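You operate a simulated robot arm through the tools that you are given. There is no shell and no other tool.

You are at the controls of a simulated robot arm. One attempt, no reset.

Task
Check the jars on the top of the long table. At the end: the clear jar with the smallest size on its label from the top of the long table is on the counter end of the long table; the blue weight from the top of the long table stands on top of the black bobbin; the purple pot is on the orange bobbin; the clear jar with the largest size on its label from the top of the long table is on the white plate on the top of the long table; whatever was shut is shut again. Leave all else as you found it, and nothing knocked over.

Only the result counts: the job must be done as asked and must still hold three seconds after the hand-in. Knocking over, shifting, dropping, spilling or breaking anything else fails it.

Robot
A 5-joint arm with a two-finger parallel gripper, fixed in place. Base frame: the origin is at the foot of the arm, x ahead of it, y to its left, z up; the work surface is at about z = 0. Lengths are in m, angles in rad, forces in N, time in s.
With the tool pointing down near the work surface it reaches from about 0.26 to 0.68 m from the base axis. Its first joint turns from -1.152 to 1.152 rad. The tool tilts only in the upright plane through the base axis and itself; it spins freely about its own axis. Payload 2.9 kg.
The tool frame sits at the grasp point between the pads (the TCP): z along the fingers, y along the line on which they close. The tips reach 0.03 m beyond it. Largest opening 0.11 m; finger width 0.02, thickness 0.01; the body of the gripper, 0.048 by 0.112 m, starts 0.055 m behind the TCP.
Orientation is told as [roll, pitch, yaw] about the base's x, y, z axes, in that order, counted from this pose: with the fingers straight down and closing along the base's y, the tool's x points along the base's -x, its y along +y and its z along -z.

Tools
- The arm moves only by the tool arm_command. Its argument "targets" is one flat list of numbers, 7 for each row, row after row: the shift along the tool's x, y, z in m, then the turn, a rotation vector about the tool's x, y, z in rad, then the closure in counts, from 0 (fully open) to 255 (shut). In form: [dx, dy, dz, ax, ay, az, fingers, dx, dy, dz, ax, ay, az, fingers, ...]. A call has 1 to 20 rows; each row shifts and turns the commanded pose from where the row before left it, along the tool's axes as they then stand. A row lasts 0.2 s, in which the tool goes at most 0.05 m and 0.15 rad; a call with a longer step from one row to the next is refused whole, and so is a gripper value outside its range. Where a pose cannot be reached the arm comes as near as it can. A force on the tool above 40 N (or 10 N above the force at the start of the call, whichever is more), or a blocked arm, ends the call early, and 0.2 s more pass. The fingers move at their own pace (about 0.108 m/s each) and stop on an object; they squeeze with about 36 N. The grip force told is the motor's: it shows also when the fingers shut on nothing. Time passes only in rows, and 0.2 s behind the last, so rows that do not move let the fingers close. It gives the time, the measured TCP pose, the force on the tool (base axes), the opening and the grip force at its end, in the units of the frame above (readings bear some noise), with the torque about the TCP (base axes, N m) and any sound that the robot's microphone picked up, and new pictures: "show" is both (left out), scene, wrist or none.
- Cameras (640 x 400 px; columns grow to the right, rows downward): "scene" is fixed at [0.0222, -0.4483, 0.5932]; the picture's right is [0.88, -0.48, 0.00], its down [-0.32, -0.58, -0.75] and it looks along [0.36, 0.66, -0.66] (base axes); focal length 272 px, centre (320, 200). "wrist" rides on the gripper at [0.072, 0.017, -0.103] in the tool frame; the picture's right is [-0.23, 0.97, 0.00], its down [-0.76, -0.18, -0.62] and it looks along [-0.61, -0.14, 0.78] (tool axes); focal length 222 px, centre (320, 200). There is no depth. A picture from a camera that has moved, and an enlarged one, comes with that camera's place and axes in the base frame and with its lens.
- enlarge(camera, box): a new picture of the part [left, top, right, bottom] of that camera's present view, enlarged. It takes no simulated time.
- hand_in(): hands the job in; it is judged then, once.

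Places have to be worked out from the pictures, the camera data and where the tool is seen. Open the gripper and draw the arm clear of the work before you hand the job in, unless the task says otherwise.

The tools are called after "Request:" by a JSON object that holds its "op" and its "data". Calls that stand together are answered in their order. arm_command: Moves the arm, as the interface text tells. Its arguments: {"type":"object","properties":{"targets":{"type":"array","items":{"type":"number"}},"show":{"type":"string","enum":["both","scene","wrist","none"]}},"required":["targets"]} The other tools are called the same way: enlarge (camera, box) takes an enlarged picture of a part of a camera's view; hand_in () hands the job in.

At the start:

```text
t: 0.0
position: [0.3519, 0.0646, 0.3471]
tool_rot: [0.0, -0.002, -0.002]
contact_force: [-0.3, 0.3, 0.2]
wrist_torque: [0.04, 0.02, 0.02]
grip_width: 0.1104
finger_force: 0.0
```

scene: 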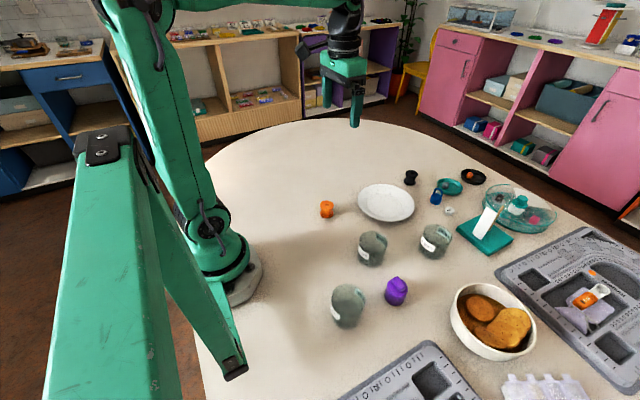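
wrist: 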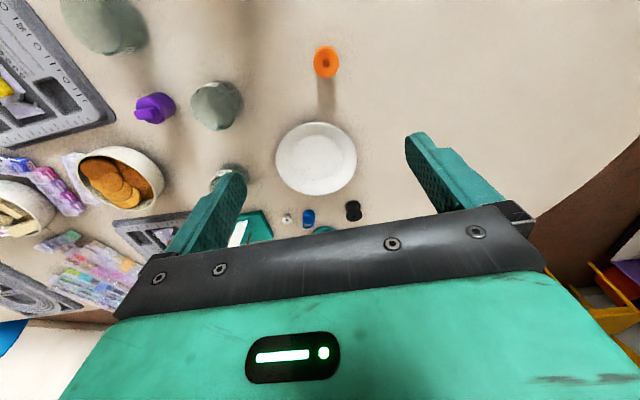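

I'll start by looking closely at the jars, the bobbins, weight, and the rest of the table before moving.

Request:
{"op": "enlarge", "data": {"camera": "scene", "box": [300, 160, 480, 340]}}

Request:
{"op": "enlarge", "data": {"camera": "scene", "box": [390, 150, 570, 270]}}

Request:
{"op": "enlarge", "data": {"camera": "wrist", "box": [60, 0, 380, 260]}}

Request:
{"op": "enlarge", "data": {"camera": "scene", "box": [320, 220, 640, 400]}}

```text
2.22 times, centred on (390, 250) of scene
camera zoom: at [0.0222, -0.4483, 0.5932], right [0.88, -0.48, 0.0], down [-0.32, -0.58, -0.75], along [0.36, 0.66, -0.66], focal length 606 px, centre (164, 89)
```

zoom: 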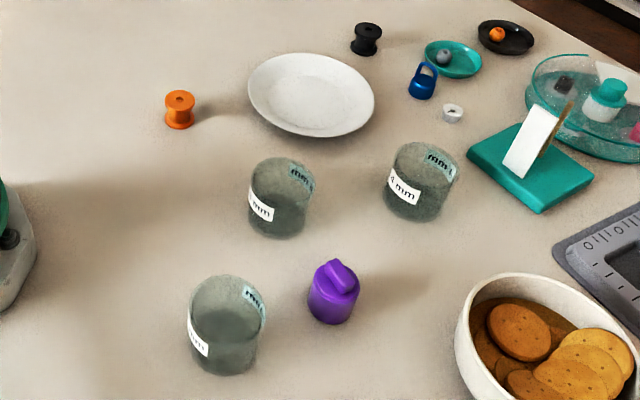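

```text
3.33 times, centred on (480, 210) of scene
camera zoom: at [0.0222, -0.4483, 0.5932], right [0.88, -0.48, 0.0], down [-0.32, -0.58, -0.75], along [0.36, 0.66, -0.66], focal length 908 px, centre (-213, 167)
```

zoom: 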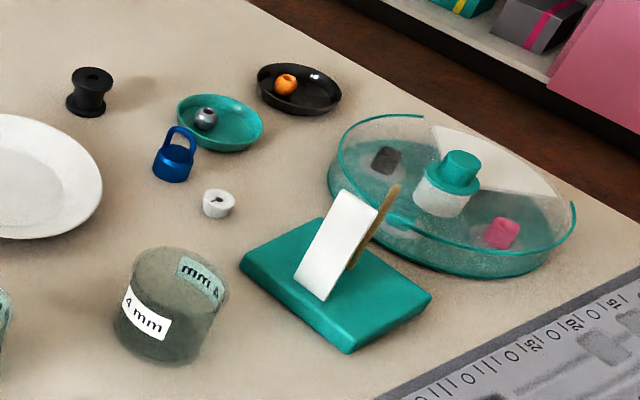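

```text
1.54 times, centred on (220, 130) of wrist
camera zoom: at [0.2791, 0.0821, 0.4516], right [0.23, 0.97, 0.0], down [0.76, -0.18, 0.62], along [0.61, -0.14, -0.78], focal length 342 px, centre (474, 308)
```

zoom: 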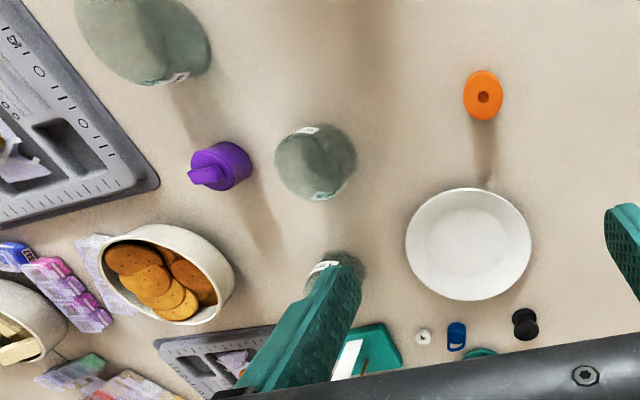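

```text
2.00 times, centred on (480, 310) of scene
camera zoom: at [0.0222, -0.4483, 0.5932], right [0.88, -0.48, 0.0], down [-0.32, -0.58, -0.75], along [0.36, 0.66, -0.66], focal length 545 px, centre (0, -20)
```

zoom: 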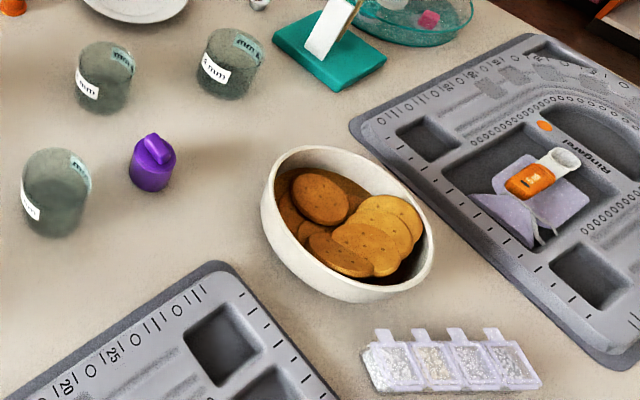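

Three clear jars carry "… mm" labels. I'll zoom in on each label to try to read the sizes.

Request:
{"op": "enlarge", "data": {"camera": "scene", "box": [415, 218, 459, 262]}}

Request:
{"op": "enlarge", "data": {"camera": "scene", "box": [352, 226, 396, 270]}}

Request:
{"op": "enlarge", "data": {"camera": "scene", "box": [324, 280, 374, 330]}}

Request:
{"op": "enlarge", "data": {"camera": "wrist", "box": [180, 70, 260, 140]}}

Request:
{"op": "enlarge", "data": {"camera": "wrist", "box": [60, 0, 170, 70]}}

Request:
{"op": "enlarge", "data": {"camera": "scene", "box": [160, 0, 440, 160]}}

Request:
{"op": "enlarge", "data": {"camera": "scene", "box": [400, 0, 640, 200]}}

Request:
{"op": "enlarge", "data": {"camera": "scene", "box": [0, 0, 200, 200]}}

```text
9.09 times, centred on (437, 240) of scene
camera zoom: at [0.0222, -0.4483, 0.5932], right [0.88, -0.48, 0.0], down [-0.32, -0.58, -0.75], along [0.36, 0.66, -0.66], focal length 2478 px, centre (-744, -164)
```

zoom: 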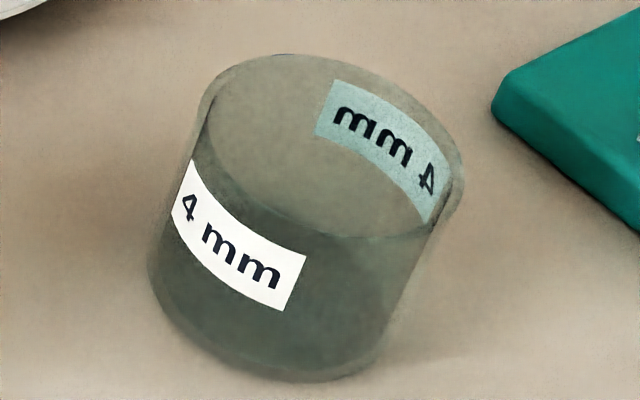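

```text
9.09 times, centred on (374, 248) of scene
camera zoom: at [0.0222, -0.4483, 0.5932], right [0.88, -0.48, 0.0], down [-0.32, -0.58, -0.75], along [0.36, 0.66, -0.66], focal length 2478 px, centre (-171, -236)
```

zoom: 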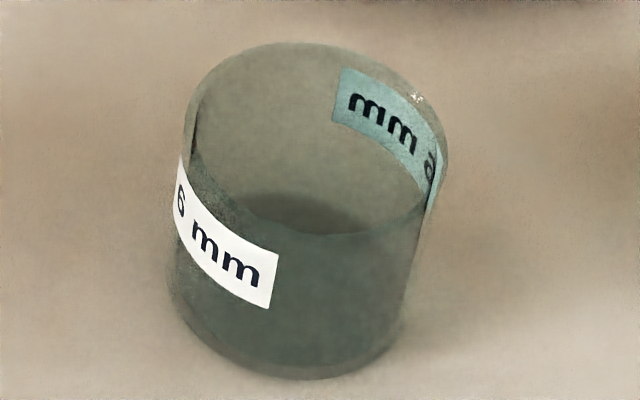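

```text
8.00 times, centred on (349, 305) of scene
camera zoom: at [0.0222, -0.4483, 0.5932], right [0.88, -0.48, 0.0], down [-0.32, -0.58, -0.75], along [0.36, 0.66, -0.66], focal length 2180 px, centre (88, -640)
```

zoom: 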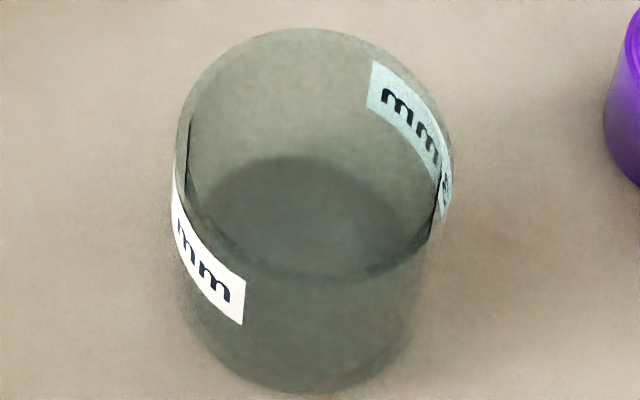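

```text
5.71 times, centred on (220, 105) of wrist
camera zoom: at [0.2791, 0.0821, 0.4516], right [0.23, 0.97, 0.0], down [0.76, -0.18, 0.62], along [0.61, -0.14, -0.78], focal length 1269 px, centre (891, 743)
```

zoom: 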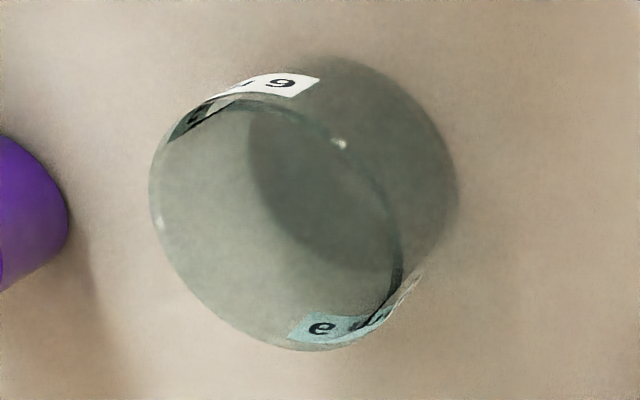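

```text
5.71 times, centred on (115, 35) of wrist
camera zoom: at [0.2791, 0.0821, 0.4516], right [0.23, 0.97, 0.0], down [0.76, -0.18, 0.62], along [0.61, -0.14, -0.78], focal length 1269 px, centre (1491, 1143)
```

zoom: 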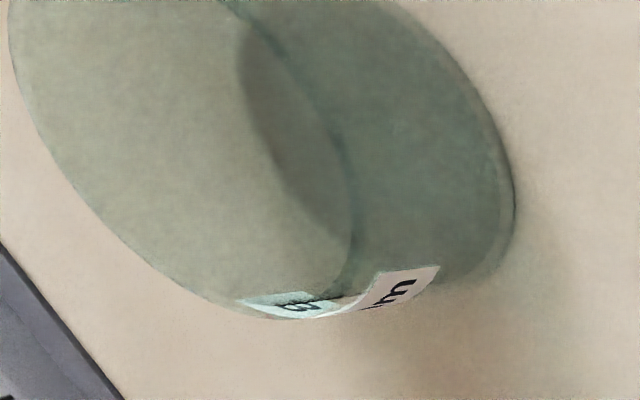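

```text
2.29 times, centred on (300, 80) of scene
camera zoom: at [0.0222, -0.4483, 0.5932], right [0.88, -0.48, 0.0], down [-0.32, -0.58, -0.75], along [0.36, 0.66, -0.66], focal length 623 px, centre (366, 474)
```

zoom: 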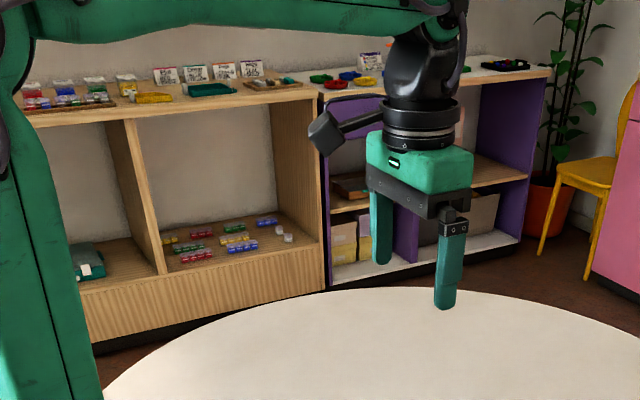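

```text
2.00 times, centred on (520, 100) of scene
camera zoom: at [0.0222, -0.4483, 0.5932], right [0.88, -0.48, 0.0], down [-0.32, -0.58, -0.75], along [0.36, 0.66, -0.66], focal length 545 px, centre (-80, 400)
```

zoom: 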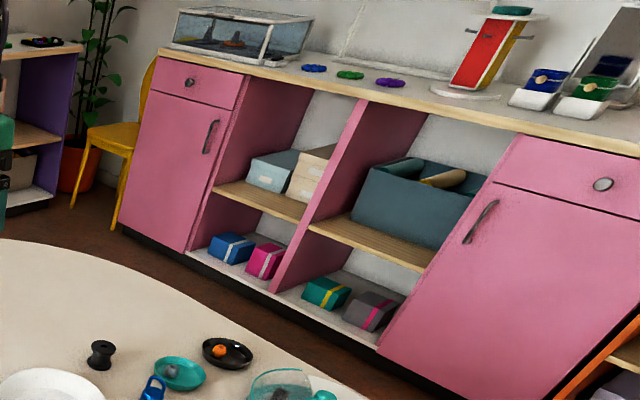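

```text
2.00 times, centred on (100, 100) of scene
camera zoom: at [0.0222, -0.4483, 0.5932], right [0.88, -0.48, 0.0], down [-0.32, -0.58, -0.75], along [0.36, 0.66, -0.66], focal length 545 px, centre (760, 400)
```

zoom: 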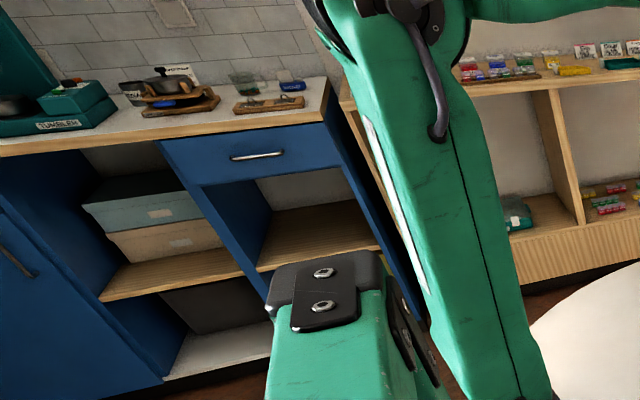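

The jars read 4 mm (far right) and 6 mm (middle); the near-left one is not readable yet. I'll spin the tool by about -90° of yaw at this safe height, so the wrist camera looks along -y at that jar and the other end of the table.

Request:
{"op": "arm_command", "data": {"targets": [0, 0, 0, 0, 0, 0.15, 0, 0, 0, 0, 0, 0, 0.15, 0, 0, 0, 0, 0, 0, 0.15, 0, 0, 0, 0, 0, 0, 0.15, 0, 0, 0, 0, 0, 0, 0.15, 0, 0, 0, 0, 0, 0, 0.15, 0, 0, 0, 0, 0, 0, 0.15, 0, 0, 0, 0, 0, 0, 0.15, 0, 0, 0, 0, 0, 0, 0.15, 0, 0, 0, 0, 0, 0, 0.15, 0, 0, 0, 0, 0, 0, 0.07, 0], "show": "both"}}

```text
t: 2.4
position: [0.352, 0.0647, 0.348]
tool_rot: [0.0, 0.003, -1.571]
contact_force: [0.0, -0.5, -0.1]
wrist_torque: [0.0, -0.02, 0.03]
grip_width: 0.1102
finger_force: 0.0
camera wrist: at [0.3683, 0.1378, 0.4516], right [0.97, -0.23, 0.0], down [-0.18, -0.76, 0.62], along [-0.14, -0.61, -0.78], focal length 222 px, centre (320, 200)
```

scene: 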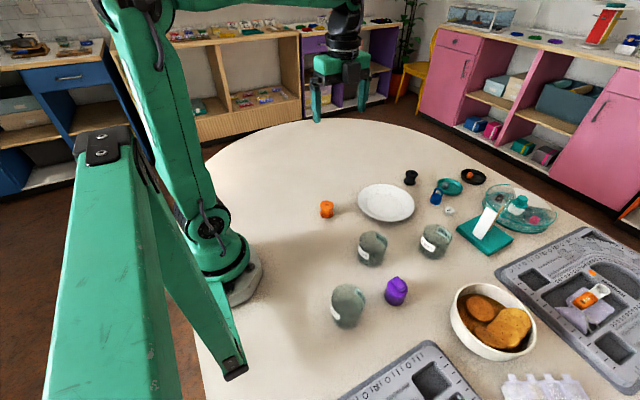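
wrist: 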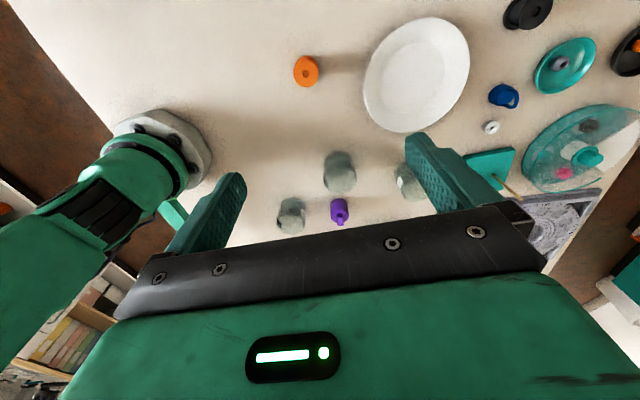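

The image's far side is hidden behind the gripper body, so I need the camera on the outer side. I'll swing the tool to about (0.18, -0.356) at the same height and then spin so the camera faces outward.

Request:
{"op": "arm_command", "data": {"targets": [-0.0421, -0.0172, -0.005, 0, 0, 0, 0, -0.0421, -0.0172, -0.005, 0, 0, 0, 0, -0.0421, -0.0172, -0.005, 0, 0, 0, 0, -0.0421, -0.0172, -0.005, 0, 0, 0, 0, -0.0421, -0.0172, -0.005, 0, 0, 0, 0, -0.0421, -0.0172, -0.005, 0, 0, 0, 0, -0.0421, -0.0172, -0.005, 0, 0, 0, 0, -0.0421, -0.0172, -0.005, 0, 0, 0, 0, -0.0421, -0.0172, -0.005, 0, 0, 0, 0, -0.0421, -0.0172, -0.005, 0, 0, 0, 0], "show": "both"}}

Request:
{"op": "arm_command", "data": {"targets": [0, 0, 0, 0, 0, 0.1485, 0, 0, 0, 0, 0, 0, 0.1485, 0, 0, 0, 0, 0, 0, 0.1485, 0, 0, 0, 0, 0, 0, 0.1485, 0, 0, 0, 0, 0, 0, 0.1485, 0, 0, 0, 0, 0, 0, 0.1485, 0, 0, 0, 0, 0, 0, 0.1485, 0, 0, 0, 0, 0, 0, 0.1485, 0, 0, 0, 0, 0, 0, 0.1485, 0, 0, 0, 0, 0, 0, 0.1485, 0, 0, 0, 0, 0, 0, 0.1485, 0, 0, 0, 0, 0, 0, 0.1485, 0, 0, 0, 0, 0, 0, 0.1485, 0, 0, 0, 0, 0, 0, 0.1485, 0, 0, 0, 0, 0, 0, 0.1485, 0, 0, 0, 0, 0, 0, 0.1485, 0, 0, 0, 0, 0, 0, 0.1485, 0, 0, 0, 0, 0, 0, 0.1485, 0], "show": "both"}}

```text
t: 4.6
position: [0.1804, -0.3564, 0.3991]
tool_rot: [0.0, 0.0, -1.57]
contact_force: [-1.3, -0.5, -0.2]
wrist_torque: [0.01, 0.02, 0.0]
grip_width: 0.11
finger_force: 0.2
camera wrist: at [0.1978, -0.2842, 0.5018], right [0.97, -0.23, 0.0], down [-0.18, -0.76, 0.62], along [-0.14, -0.61, -0.78], focal length 222 px, centre (320, 200)
```

scene: 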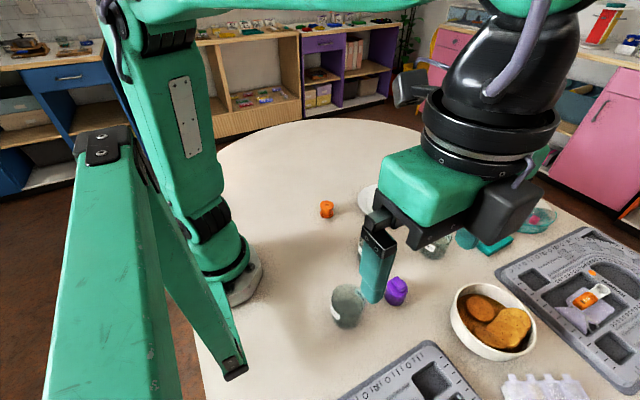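
wrist: 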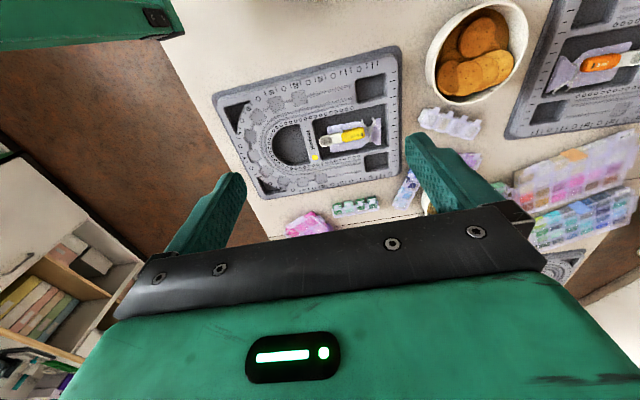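

```text
t: 8.4
position: [0.1767, -0.3574, 0.3986]
tool_rot: [-0.002, 0.002, 2.162]
contact_force: [-0.7, -0.7, -0.3]
wrist_torque: [0.02, -0.01, 0.0]
grip_width: 0.11
finger_force: 0.1
out of reach, approached as far as the arm can: row 18
camera wrist: at [0.2041, -0.4269, 0.5014], right [-0.94, -0.35, 0.0], down [-0.28, 0.73, 0.62], along [-0.22, 0.58, -0.78], focal length 222 px, centre (320, 200)
```

scene: 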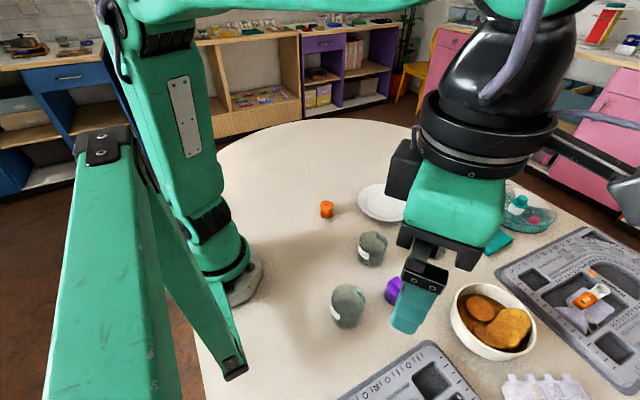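
wrist: 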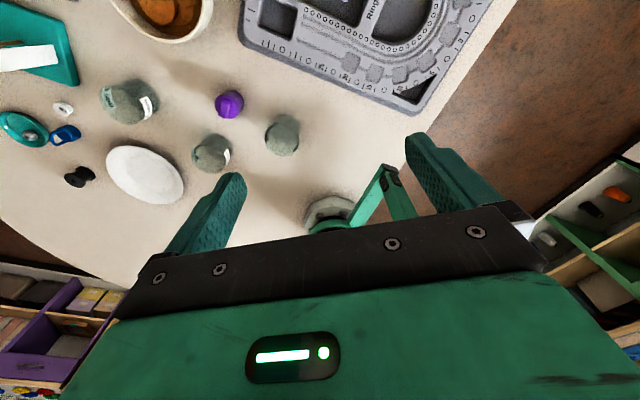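

The far end of the table at -y carries bead boards and boxes. The spin stopped just short of its limit (yaw 2.16), so I'll back it off slightly, check the pose, and then tilt outward to view the -y end.

Request:
{"op": "arm_command", "data": {"targets": [0, 0, 0, 0, 0, -0.12, 0], "show": "none"}}

Request:
{"op": "enlarge", "data": {"camera": "wrist", "box": [60, 60, 330, 220]}}

```text
t: 8.8
position: [0.1767, -0.3573, 0.3983]
tool_rot: [0.0, 0.0, 2.283]
contact_force: [-0.2, -0.3, 0.3]
wrist_torque: [0.02, -0.02, 0.02]
grip_width: 0.1099
finger_force: 0.0
```

```text
2.37 times, centred on (195, 140) of wrist
camera zoom: at [0.2125, -0.4233, 0.5015], right [-0.89, -0.46, 0.0], down [-0.36, 0.69, 0.62], along [-0.29, 0.55, -0.78], focal length 526 px, centre (616, 342)
```

zoom: 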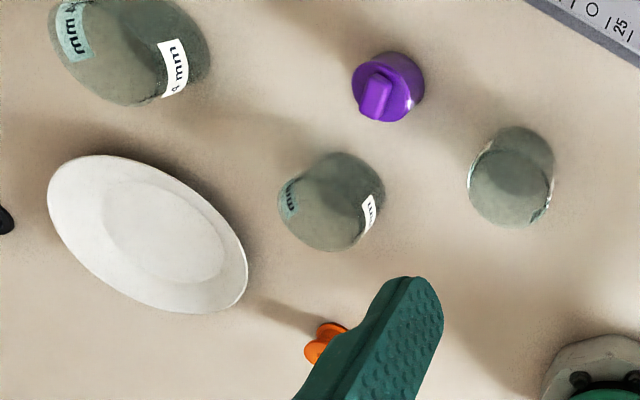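

Now at yaw 2.28 with the spin clear of its limit. I'll tilt the tool outward by about 1 rad in the radial plane, so the camera sees the -y end and beyond.

Request:
{"op": "arm_command", "data": {"targets": [0, 0, 0, -0.0363, 0.1404, 0, 0, 0, 0, 0, -0.0363, 0.1404, 0, 0, 0, 0, 0, -0.0363, 0.1404, 0, 0, 0, 0, 0, -0.0363, 0.1404, 0, 0, 0, 0, 0, -0.0363, 0.1404, 0, 0, 0, 0, 0, -0.0363, 0.1404, 0, 0, 0, 0, 0, -0.0363, 0.1404, 0, 0], "show": "both"}}

```text
t: 10.4
position: [0.1777, -0.3572, 0.3979]
tool_rot: [0.383, 0.968, 2.486]
contact_force: [-0.6, 0.2, 1.0]
wrist_torque: [-0.04, 0.03, 0.0]
grip_width: 0.1101
finger_force: 0.1
camera wrist: at [0.1577, -0.313, 0.5157], right [-0.89, -0.46, 0.02], down [-0.43, 0.84, -0.34], along [0.14, -0.31, -0.94], focal length 222 px, centre (320, 200)
```

scene: 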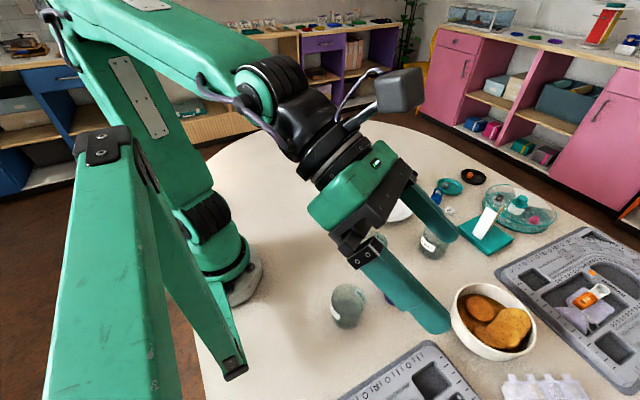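
wrist: 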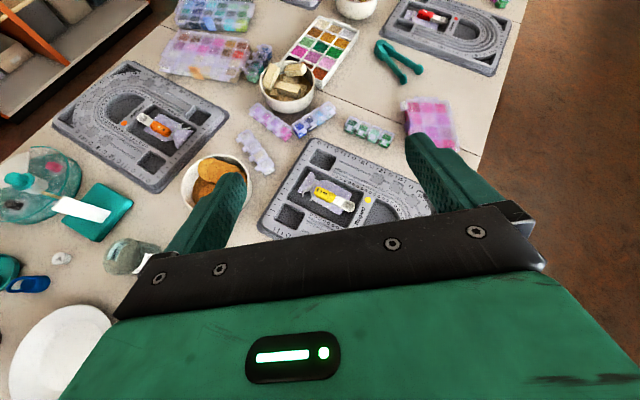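

The table continues far along -y with more boards. I'll tilt a bit further to see its far end and what stands there.

Request:
{"op": "arm_command", "data": {"targets": [0, 0, 0, -0.0363, 0.1404, 0, 0, 0, 0, 0, -0.0363, 0.1404, 0, 0, 0, 0, 0, -0.0363, 0.1404, 0, 0], "show": "wrist"}}

Request:
{"op": "enlarge", "data": {"camera": "wrist", "box": [120, 0, 540, 200]}}

```text
t: 11.2
position: [0.1767, -0.3569, 0.3978]
tool_rot: [1.123, 1.291, -3.113]
contact_force: [-0.3, -0.3, -0.2]
wrist_torque: [0.02, -0.01, -0.01]
grip_width: 0.1099
finger_force: 0.1
camera wrist: at [0.1375, -0.2722, 0.4844], right [-0.89, -0.45, 0.02], down [-0.33, 0.63, -0.7], along [0.3, -0.64, -0.71], focal length 222 px, centre (320, 200)
```

wrist: 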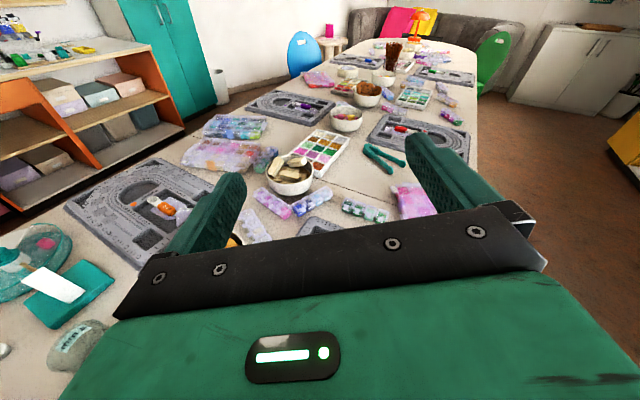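

```text
1.52 times, centred on (330, 100) of wrist
camera zoom: at [0.1375, -0.2722, 0.4844], right [-0.89, -0.45, 0.02], down [-0.33, 0.63, -0.7], along [0.3, -0.64, -0.71], focal length 338 px, centre (305, 352)
```

zoom: 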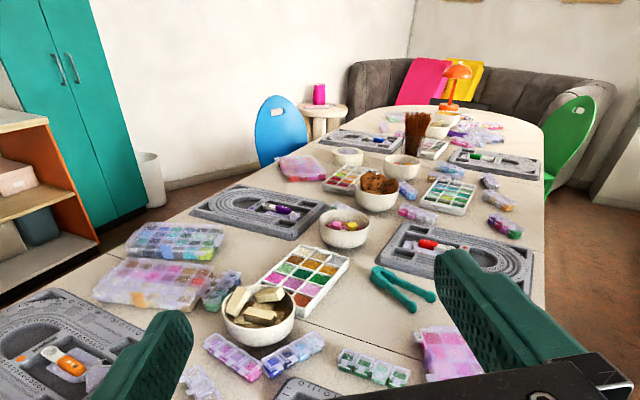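

The far -y end leads to a sofa, while the +y end (nearest the rounded edge) faces the display counters, so "counter end" is the +y end. Next I untilt, spin to yaw π and move to look at the third jar from its +x side.

Request:
{"op": "arm_command", "data": {"targets": [0, 0, 0, 0.0363, -0.1404, 0, 0, 0, 0, 0, 0.0363, -0.1404, 0, 0, 0, 0, 0, 0.0363, -0.1404, 0, 0, 0, 0, 0, 0.0363, -0.1404, 0, 0, 0, 0, 0, 0.0363, -0.1404, 0, 0, 0, 0, 0, 0.0363, -0.1404, 0, 0, 0, 0, 0, 0.0363, -0.1404, 0, 0, 0, 0, 0, 0.0363, -0.1404, 0, 0, 0, 0, 0, 0.0363, -0.1404, 0, 0, 0, 0, 0, 0.0363, -0.1404, 0, 0, 0, 0, 0, 0, 0, -0.143, 0, 0, 0, 0, 0, 0, -0.143, 0, 0, 0, 0, 0, 0, -0.143, 0, 0, 0, 0, 0, 0, -0.143, 0, 0, 0, 0, 0, 0, -0.143, 0, 0, 0, 0, 0, 0, -0.143, 0], "show": "none"}}

Request:
{"op": "arm_command", "data": {"targets": [0.0404, -0.0167, 0.0054, 0, 0, 0, 0, 0.0404, -0.0167, 0.0054, 0, 0, 0, 0, 0.0404, -0.0167, 0.0054, 0, 0, 0, 0, 0.0404, -0.0167, 0.0054, 0, 0, 0, 0, 0.0404, -0.0167, 0.0054, 0, 0, 0, 0, 0.0404, -0.0167, 0.0054, 0, 0, 0, 0, 0.0404, -0.0167, 0.0054, 0, 0, 0, 0], "show": "both"}}

```text
t: 14.6
position: [0.1767, -0.3577, 0.3977]
tool_rot: [0.0, 0.0, -3.14]
contact_force: [0.8, -0.7, 1.3]
wrist_torque: [0.0, -0.01, 0.02]
grip_width: 0.1103
finger_force: 0.0
```

```text
t: 16.2
position: [0.4622, -0.239, 0.3628]
tool_rot: [0.001, 0.0, 3.138]
contact_force: [-0.5, -0.1, -0.4]
wrist_torque: [0.03, 0.04, 0.01]
grip_width: 0.1101
finger_force: 0.1
camera wrist: at [0.5339, -0.2563, 0.4656], right [-0.23, -0.97, 0.0], down [-0.76, 0.18, 0.62], along [-0.61, 0.14, -0.78], focal length 222 px, centre (320, 200)
```

scene: 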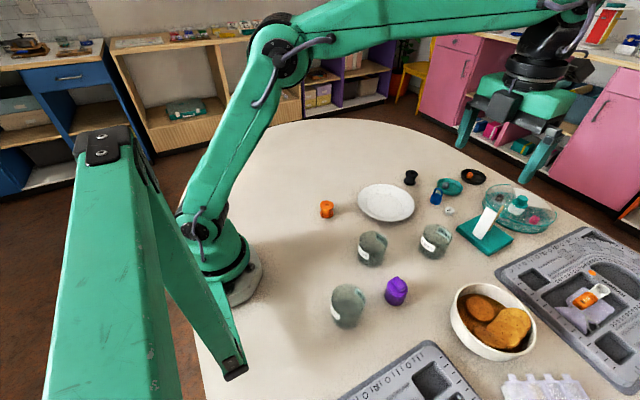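
wrist: 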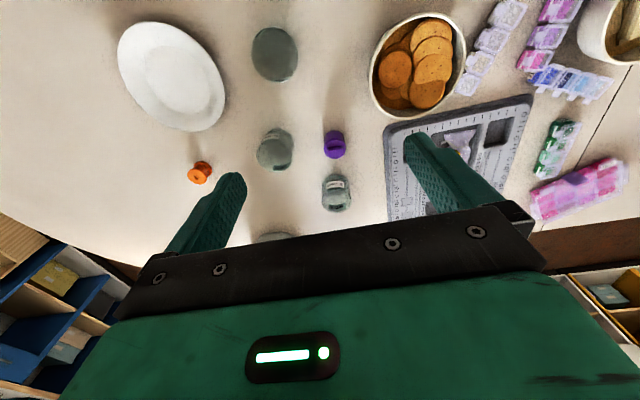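

The third jar is visible at around (337,193) in the wrist view. I'll enlarge each jar.

Request:
{"op": "enlarge", "data": {"camera": "wrist", "box": [315, 168, 360, 213]}}

Request:
{"op": "enlarge", "data": {"camera": "wrist", "box": [250, 125, 300, 175]}}

Request:
{"op": "enlarge", "data": {"camera": "wrist", "box": [245, 20, 305, 90]}}

Request:
{"op": "enlarge", "data": {"camera": "wrist", "box": [310, 120, 360, 165]}}

```text
8.89 times, centred on (338, 190) of wrist
camera zoom: at [0.5339, -0.2563, 0.4656], right [-0.23, -0.97, 0.0], down [-0.76, 0.18, 0.62], along [-0.61, 0.14, -0.78], focal length 1974 px, centre (164, 284)
```

zoom: 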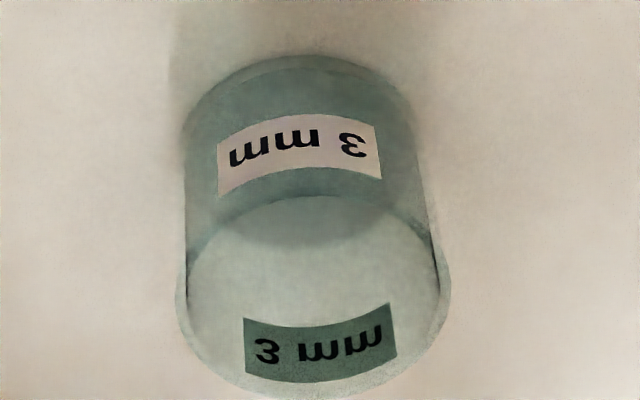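

```text
8.00 times, centred on (275, 150) of wrist
camera zoom: at [0.5339, -0.2563, 0.4656], right [-0.23, -0.97, 0.0], down [-0.76, 0.18, 0.62], along [-0.61, 0.14, -0.78], focal length 1777 px, centre (680, 600)
```

zoom: 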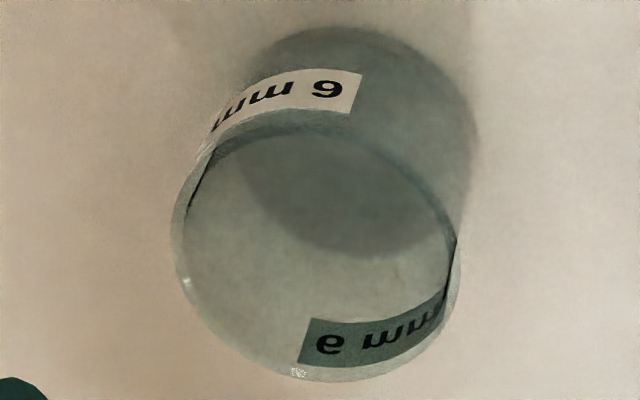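

```text
5.71 times, centred on (275, 55) of wrist
camera zoom: at [0.5339, -0.2563, 0.4656], right [-0.23, -0.97, 0.0], down [-0.76, 0.18, 0.62], along [-0.61, 0.14, -0.78], focal length 1269 px, centre (577, 1029)
```

zoom: 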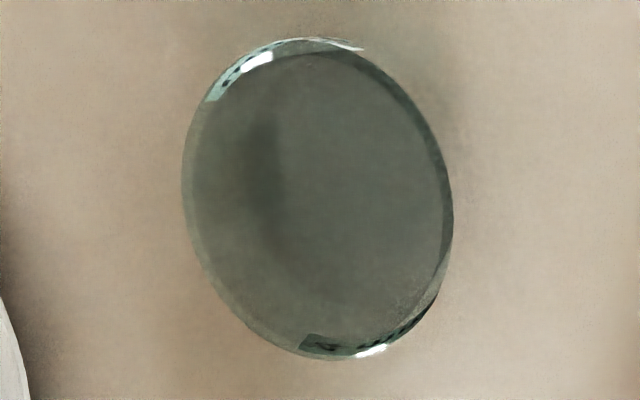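

```text
8.89 times, centred on (335, 142) of wrist
camera zoom: at [0.5339, -0.2563, 0.4656], right [-0.23, -0.97, 0.0], down [-0.76, 0.18, 0.62], along [-0.61, 0.14, -0.78], focal length 1974 px, centre (187, 711)
```

zoom: 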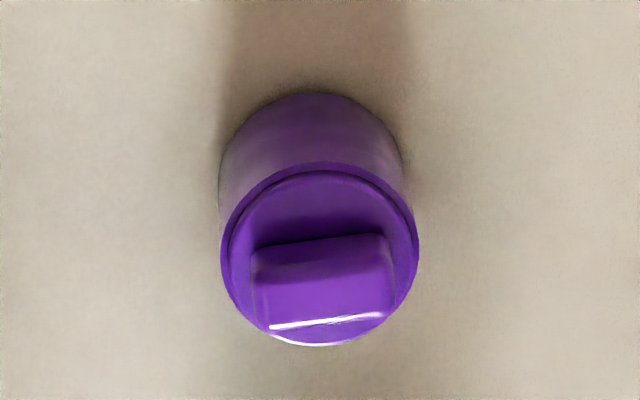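

Labels are now clear: jar at about (0.21,-0.22) is 3 mm (smallest), (0.35,-0.12) is 6 mm (largest), (0.51,-0.185) is 4 mm. Now I'll zoom on bobbins, weight and plate for exact places.

Request:
{"op": "enlarge", "data": {"camera": "scene", "box": [310, 190, 345, 225]}}

Request:
{"op": "enlarge", "data": {"camera": "scene", "box": [395, 160, 430, 195]}}

Request:
{"op": "enlarge", "data": {"camera": "scene", "box": [420, 172, 464, 220]}}

Request:
{"op": "enlarge", "data": {"camera": "scene", "box": [350, 175, 420, 230]}}

Request:
{"op": "enlarge", "data": {"camera": "wrist", "box": [110, 10, 240, 190]}}

Request:
{"op": "enlarge", "data": {"camera": "scene", "box": [375, 270, 415, 315]}}

```text
11.43 times, centred on (328, 208) of scene
camera zoom: at [0.0221, -0.4483, 0.5932], right [0.88, -0.48, 0.0], down [-0.32, -0.58, -0.75], along [0.36, 0.66, -0.66], focal length 3115 px, centre (234, 114)
```

zoom: 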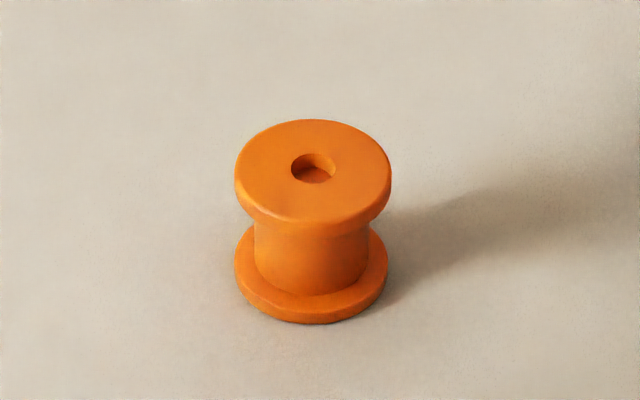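

```text
11.43 times, centred on (412, 178) of scene
camera zoom: at [0.0221, -0.4483, 0.5932], right [0.88, -0.48, 0.0], down [-0.32, -0.58, -0.75], along [0.36, 0.66, -0.66], focal length 3115 px, centre (-737, 457)
```

zoom: 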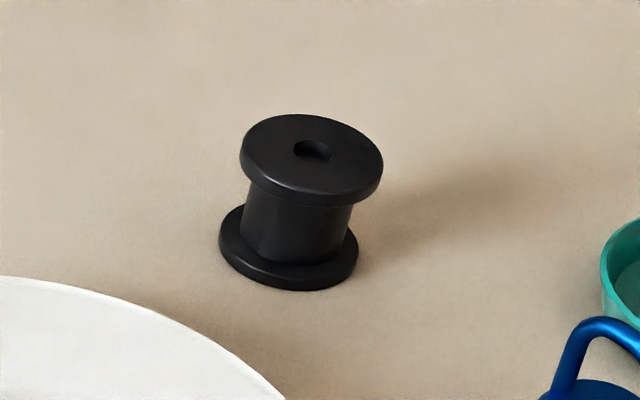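

```text
8.33 times, centred on (442, 196) of scene
camera zoom: at [0.0221, -0.4483, 0.5932], right [0.88, -0.48, 0.0], down [-0.32, -0.58, -0.75], along [0.36, 0.66, -0.66], focal length 2271 px, centre (-697, 233)
```

zoom: 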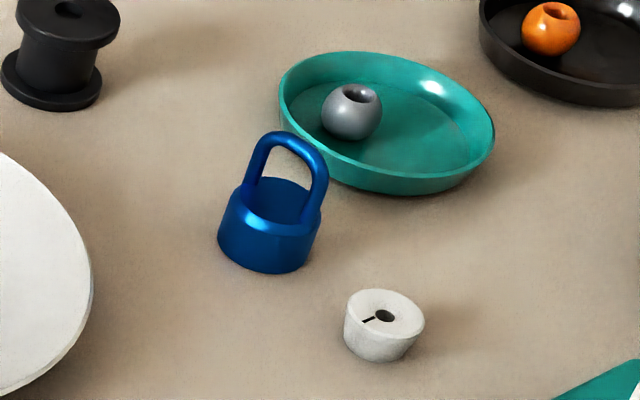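

```text
7.27 times, centred on (385, 202) of scene
camera zoom: at [0.0221, -0.4483, 0.5932], right [0.88, -0.48, 0.0], down [-0.32, -0.58, -0.75], along [0.36, 0.66, -0.66], focal length 1982 px, centre (-153, 182)
```

zoom: 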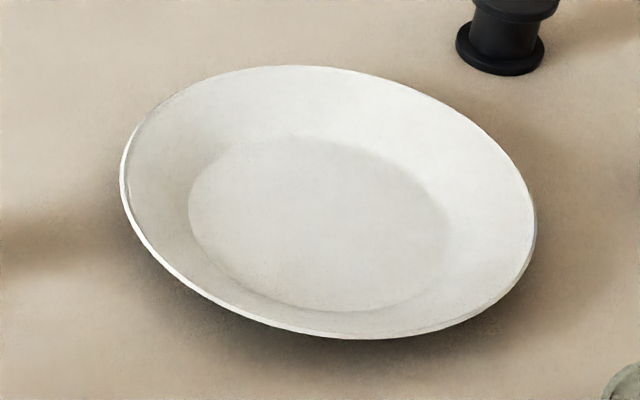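

```text
2.22 times, centred on (175, 100) of wrist
camera zoom: at [0.5339, -0.2563, 0.4656], right [-0.23, -0.97, 0.0], down [-0.76, 0.18, 0.62], along [-0.61, 0.14, -0.78], focal length 494 px, centre (642, 422)
```

zoom: 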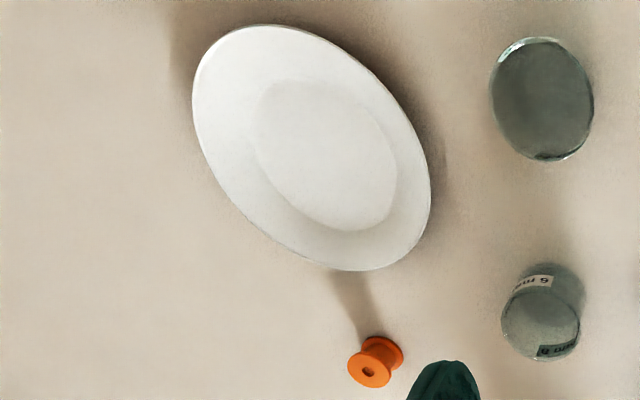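

```text
8.89 times, centred on (395, 292) of scene
camera zoom: at [0.0221, -0.4483, 0.5932], right [0.88, -0.48, 0.0], down [-0.32, -0.58, -0.75], along [0.36, 0.66, -0.66], focal length 2423 px, centre (-347, -622)
```

zoom: 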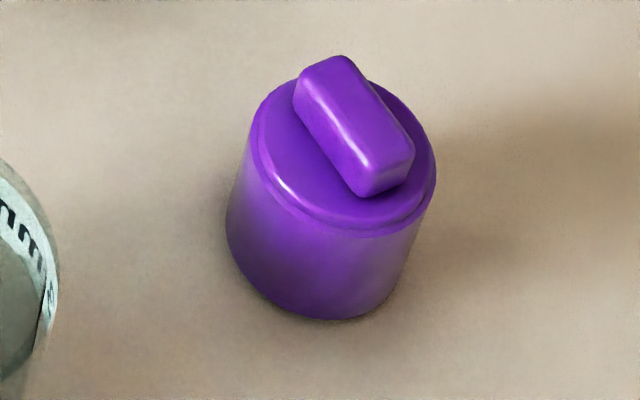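

From the zooms I judge: orange bobbin (0.333,0.078) h≈0.037; black bobbin (0.674,0.079) h≈0.035; weight (0.676,-0.041) Ø≈0.038; plate (0.511,0.016); jars Ø0.07, h 0.07; pot (0.332,-0.240). I'll spin back to yaw 0 and move near the weight and black bobbin for a close look, as they are at the edge of reach.

Request:
{"op": "arm_command", "data": {"targets": [0, 0, 0, 0, 0, -0.15, 0, 0, 0, 0, 0, 0, -0.15, 0, 0, 0, 0, 0, 0, -0.15, 0, 0, 0, 0, 0, 0, -0.15, 0, 0, 0, 0, 0, 0, -0.15, 0, 0, 0, 0, 0, 0, -0.15, 0, 0, 0, 0, 0, 0, -0.15, 0, 0, 0, 0, 0, 0, -0.15, 0, 0, 0, 0, 0, 0, -0.15, 0, 0, 0, 0, 0, 0, -0.15, 0, 0, 0, 0, 0, 0, -0.15, 0, 0, 0, 0, 0, 0, -0.15, 0, 0, 0, 0, 0, 0, -0.15, 0, 0, 0, 0, 0, 0, -0.15, 0, 0, 0, 0, 0, 0, -0.15, 0, 0, 0, 0, 0, 0, -0.15, 0, 0, 0, 0, 0, 0, -0.15, 0, 0, 0, 0, 0, 0, -0.15, 0, 0, 0, 0, 0, 0, -0.15, 0, 0, 0, 0, 0, 0, -0.15, 0], "show": "none"}}

Request:
{"op": "arm_command", "data": {"targets": [0, 0, 0, 0, 0, -0.145, 0, -0.0176, 0.0398, 0.0226, 0, 0, 0, 0, -0.0176, 0.0398, 0.0226, 0, 0, 0, 0, -0.0176, 0.0398, 0.0226, 0, 0, 0, 0, -0.0176, 0.0398, 0.0226, 0, 0, 0, 0, -0.0176, 0.0398, 0.0226, 0, 0, 0, 0], "show": "both"}}

```text
t: 20.4
position: [0.4588, -0.24, 0.3609]
tool_rot: [0.0, 0.002, -0.142]
contact_force: [0.1, -0.1, -0.2]
wrist_torque: [-0.03, 0.01, 0.0]
grip_width: 0.1101
finger_force: 0.1
```

```text
t: 21.8
position: [0.5477, -0.0416, 0.2463]
tool_rot: [0.001, 0.001, 0.002]
contact_force: [0.5, 0.9, 0.5]
wrist_torque: [-0.01, -0.01, 0.02]
grip_width: 0.11
finger_force: 0.1
camera wrist: at [0.4762, -0.0245, 0.3496], right [0.23, 0.97, 0.0], down [0.76, -0.18, 0.62], along [0.61, -0.14, -0.78], focal length 222 px, centre (320, 200)
```

scene: 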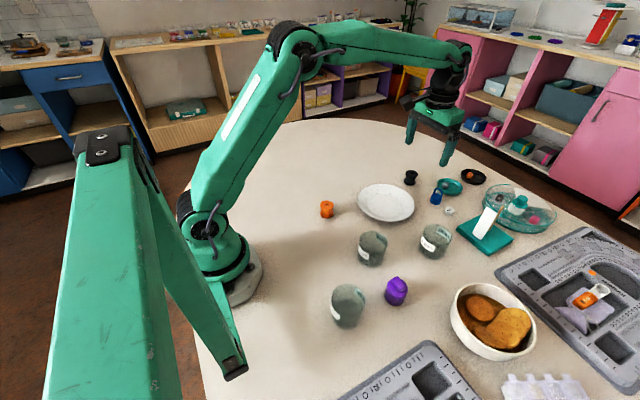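
wrist: 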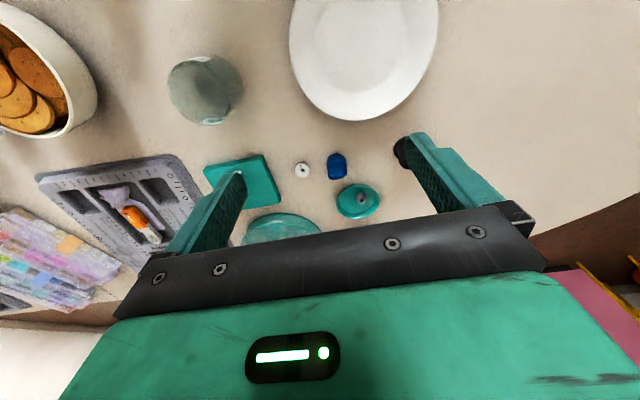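

The weight and its neighbours are now visible between the fingers. I'll enlarge to measure them from this view.

Request:
{"op": "enlarge", "data": {"camera": "wrist", "box": [285, 130, 425, 225]}}

Request:
{"op": "enlarge", "data": {"camera": "wrist", "box": [320, 145, 352, 185]}}

```text
4.21 times, centred on (355, 178) of wrist
camera zoom: at [0.4762, -0.0245, 0.3496], right [0.23, 0.97, 0.0], down [0.76, -0.18, 0.62], along [0.61, -0.14, -0.78], focal length 935 px, centre (173, 295)
```

zoom: 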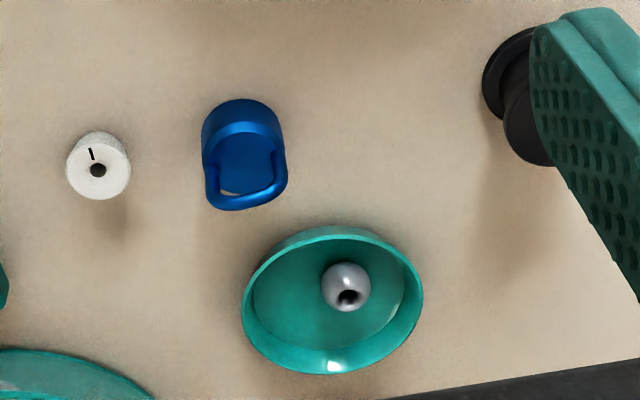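

```text
10.00 times, centred on (336, 165) of wrist
camera zoom: at [0.4762, -0.0245, 0.3496], right [0.23, 0.97, 0.0], down [0.76, -0.18, 0.62], along [0.61, -0.14, -0.78], focal length 2221 px, centre (160, 550)
```

zoom: 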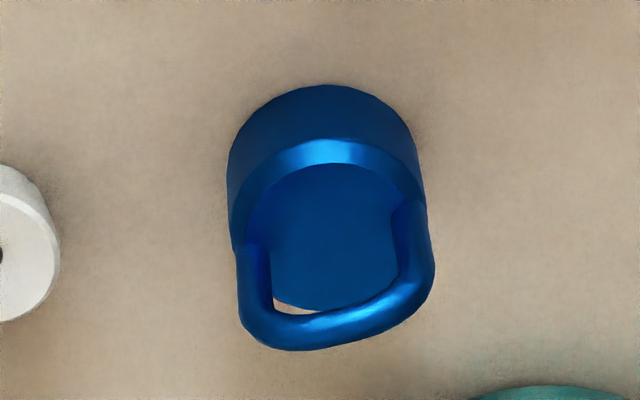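

Weight base is at about (0.673,-0.041), its handle runs along y; the white ring's edge is near y≈-0.088, so I'll approach with the fingers only half open (closing along y). Moving to hover above the weight and checking the reach.

Request:
{"op": "arm_command", "data": {"targets": [-0.0311, 0, 0.0315, 0, 0, 0, 128, -0.0311, 0, 0.0315, 0, 0, 0, 128, -0.0311, 0, 0.0315, 0, 0, 0, 128, -0.0311, 0, 0.0315, 0, 0, 0, 128], "show": "both"}}

```text
t: 22.8
position: [0.6711, -0.0426, 0.1236]
tool_rot: [-0.001, 0.002, 0.002]
contact_force: [1.5, -0.1, 2.3]
wrist_torque: [0.03, 0.06, 0.02]
grip_width: 0.0549
finger_force: 0.0
camera wrist: at [0.6002, -0.0248, 0.226], right [0.23, 0.97, 0.0], down [0.76, -0.18, 0.62], along [0.61, -0.14, -0.78], focal length 222 px, centre (320, 200)
```

scene: 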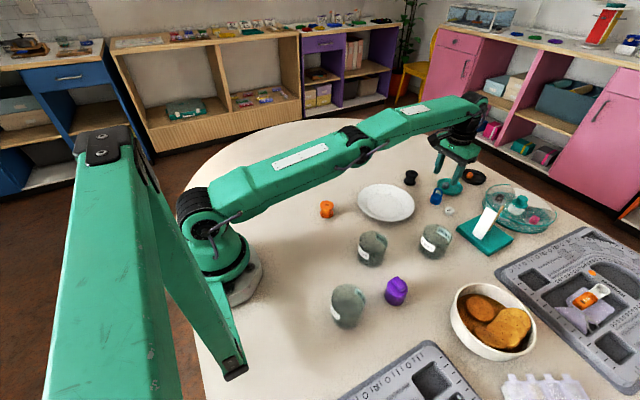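
wrist: 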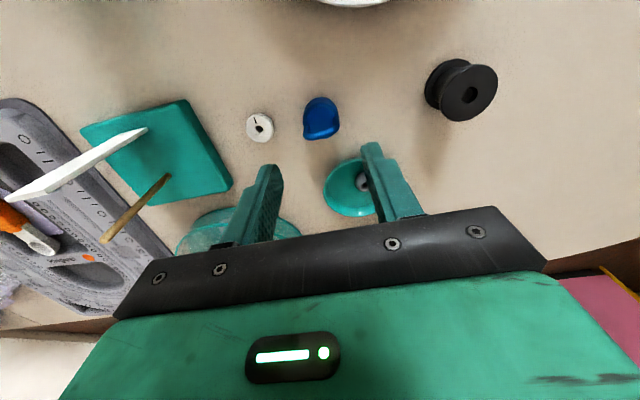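

The reach is fine here and the fingers straddle the weight. I'll zoom for one more measurement of the weight and bobbin from this close view.

Request:
{"op": "enlarge", "data": {"camera": "wrist", "box": [240, 85, 400, 185]}}

Request:
{"op": "enlarge", "data": {"camera": "wrist", "box": [415, 50, 511, 130]}}

```text
4.00 times, centred on (320, 135) of wrist
camera zoom: at [0.6002, -0.0248, 0.226], right [0.23, 0.97, 0.0], down [0.76, -0.18, 0.62], along [0.61, -0.14, -0.78], focal length 888 px, centre (320, 460)
```

zoom: 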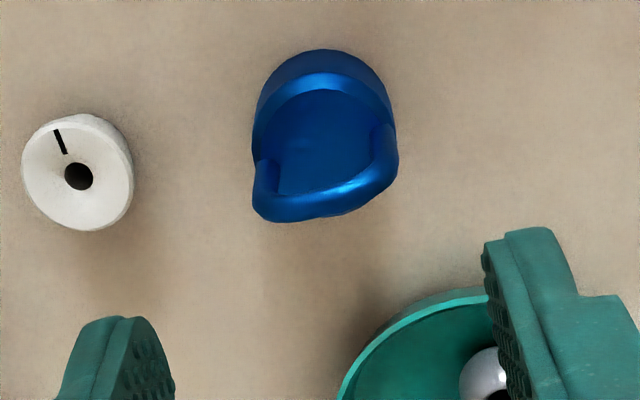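

```text
5.00 times, centred on (463, 90) of wrist
camera zoom: at [0.6002, -0.0248, 0.226], right [0.23, 0.97, 0.0], down [0.76, -0.18, 0.62], along [0.61, -0.14, -0.78], focal length 1111 px, centre (-395, 750)
```

zoom: 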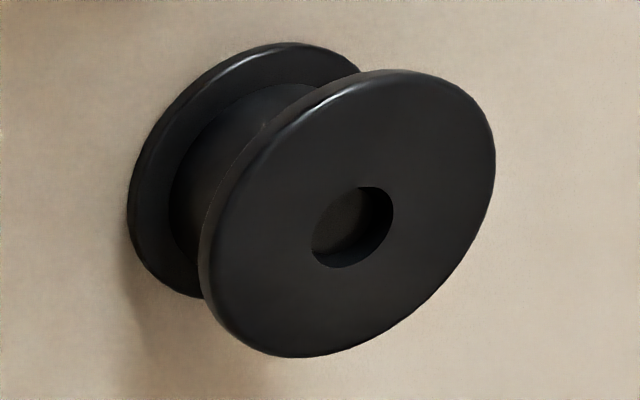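

Weight base measured at (0.671,-0.041), black bobbin top at (0.672,0.079). I lower straight down so the tips end about 6 mm above the table, without closing yet.

Request:
{"op": "arm_command", "data": {"targets": [0, 0.0015, 0.035, 0, 0, 0, 128, 0, 0, 0.03, 0, 0, 0, 128, 0, 0, 0.0225, 0, 0, 0, 128, 0, 0, 0, 0, 0, 0, 128], "show": "both"}}

```text
t: 23.8
position: [0.673, -0.041, 0.0351]
tool_rot: [0.0, 0.001, 0.001]
contact_force: [-0.9, -0.2, 0.5]
wrist_torque: [-0.01, -0.01, -0.02]
grip_width: 0.0547
finger_force: 0.1
camera wrist: at [0.6008, -0.0238, 0.1378], right [0.23, 0.97, 0.0], down [0.76, -0.18, 0.62], along [0.61, -0.14, -0.78], focal length 222 px, centre (320, 200)
```

scene: 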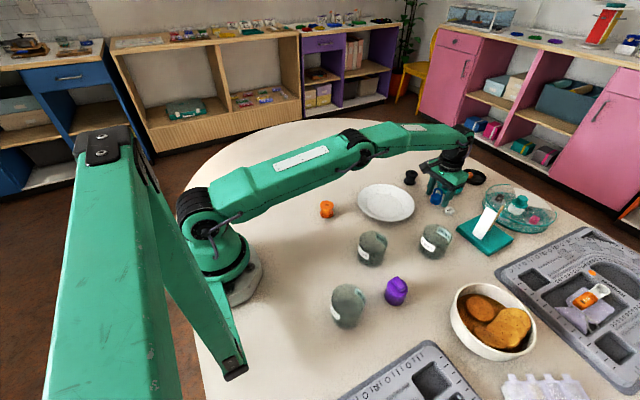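
wrist: 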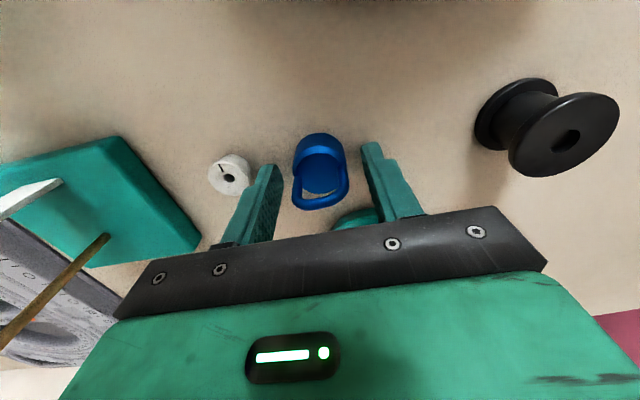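

The weight sits between the fingers with clearance on both sides. Closing the gripper on its body.

Request:
{"op": "arm_command", "data": {"targets": [0, 0, 0, 0, 0, 0, 255, 0, 0, 0, 0, 0, 0, 255, 0, 0, 0, 0, 0, 0, 255], "show": "wrist"}}

```text
t: 24.6
position: [0.6735, -0.0416, 0.0348]
tool_rot: [0.001, 0.0, 0.003]
contact_force: [-0.8, -0.3, 0.4]
wrist_torque: [-0.02, 0.01, 0.02]
grip_width: 0.0328
finger_force: 36.5
camera wrist: at [0.6008, -0.0239, 0.1379], right [0.23, 0.97, 0.0], down [0.76, -0.18, 0.62], along [0.61, -0.14, -0.78], focal length 222 px, centre (320, 200)
```

wrist: 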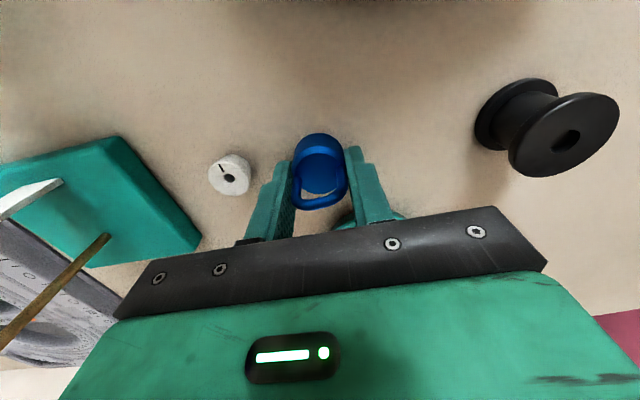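

Grip holds at 0.033 m width with 36 N. Lifting straight up and checking that the weight comes along.

Request:
{"op": "arm_command", "data": {"targets": [0, 0, -0.02, 0, 0, 0, 255, 0, 0, -0.03, 0, 0, 0, 255, 0, 0, -0.03, 0, 0, 0, 255], "show": "both"}}

```text
t: 25.4
position: [0.672, -0.0417, 0.1153]
tool_rot: [-0.001, -0.001, 0.002]
contact_force: [0.5, -0.2, -0.9]
wrist_torque: [0.02, 0.0, 0.01]
grip_width: 0.0326
finger_force: 36.1
camera wrist: at [0.6006, -0.0245, 0.218], right [0.23, 0.97, 0.0], down [0.76, -0.18, 0.62], along [0.61, -0.14, -0.78], focal length 222 px, centre (320, 200)
```

scene: 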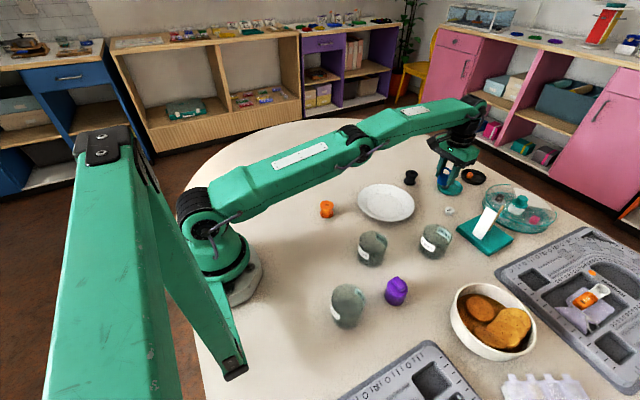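
wrist: 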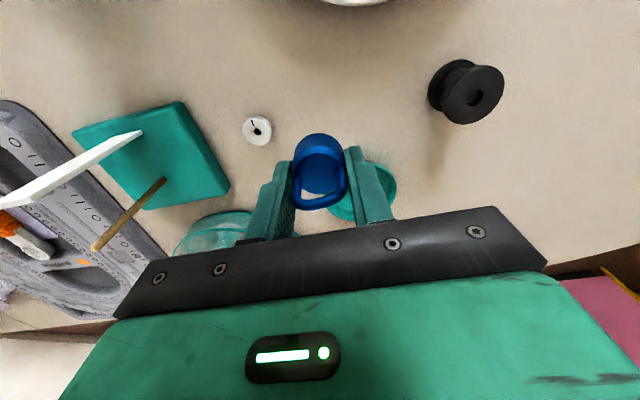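

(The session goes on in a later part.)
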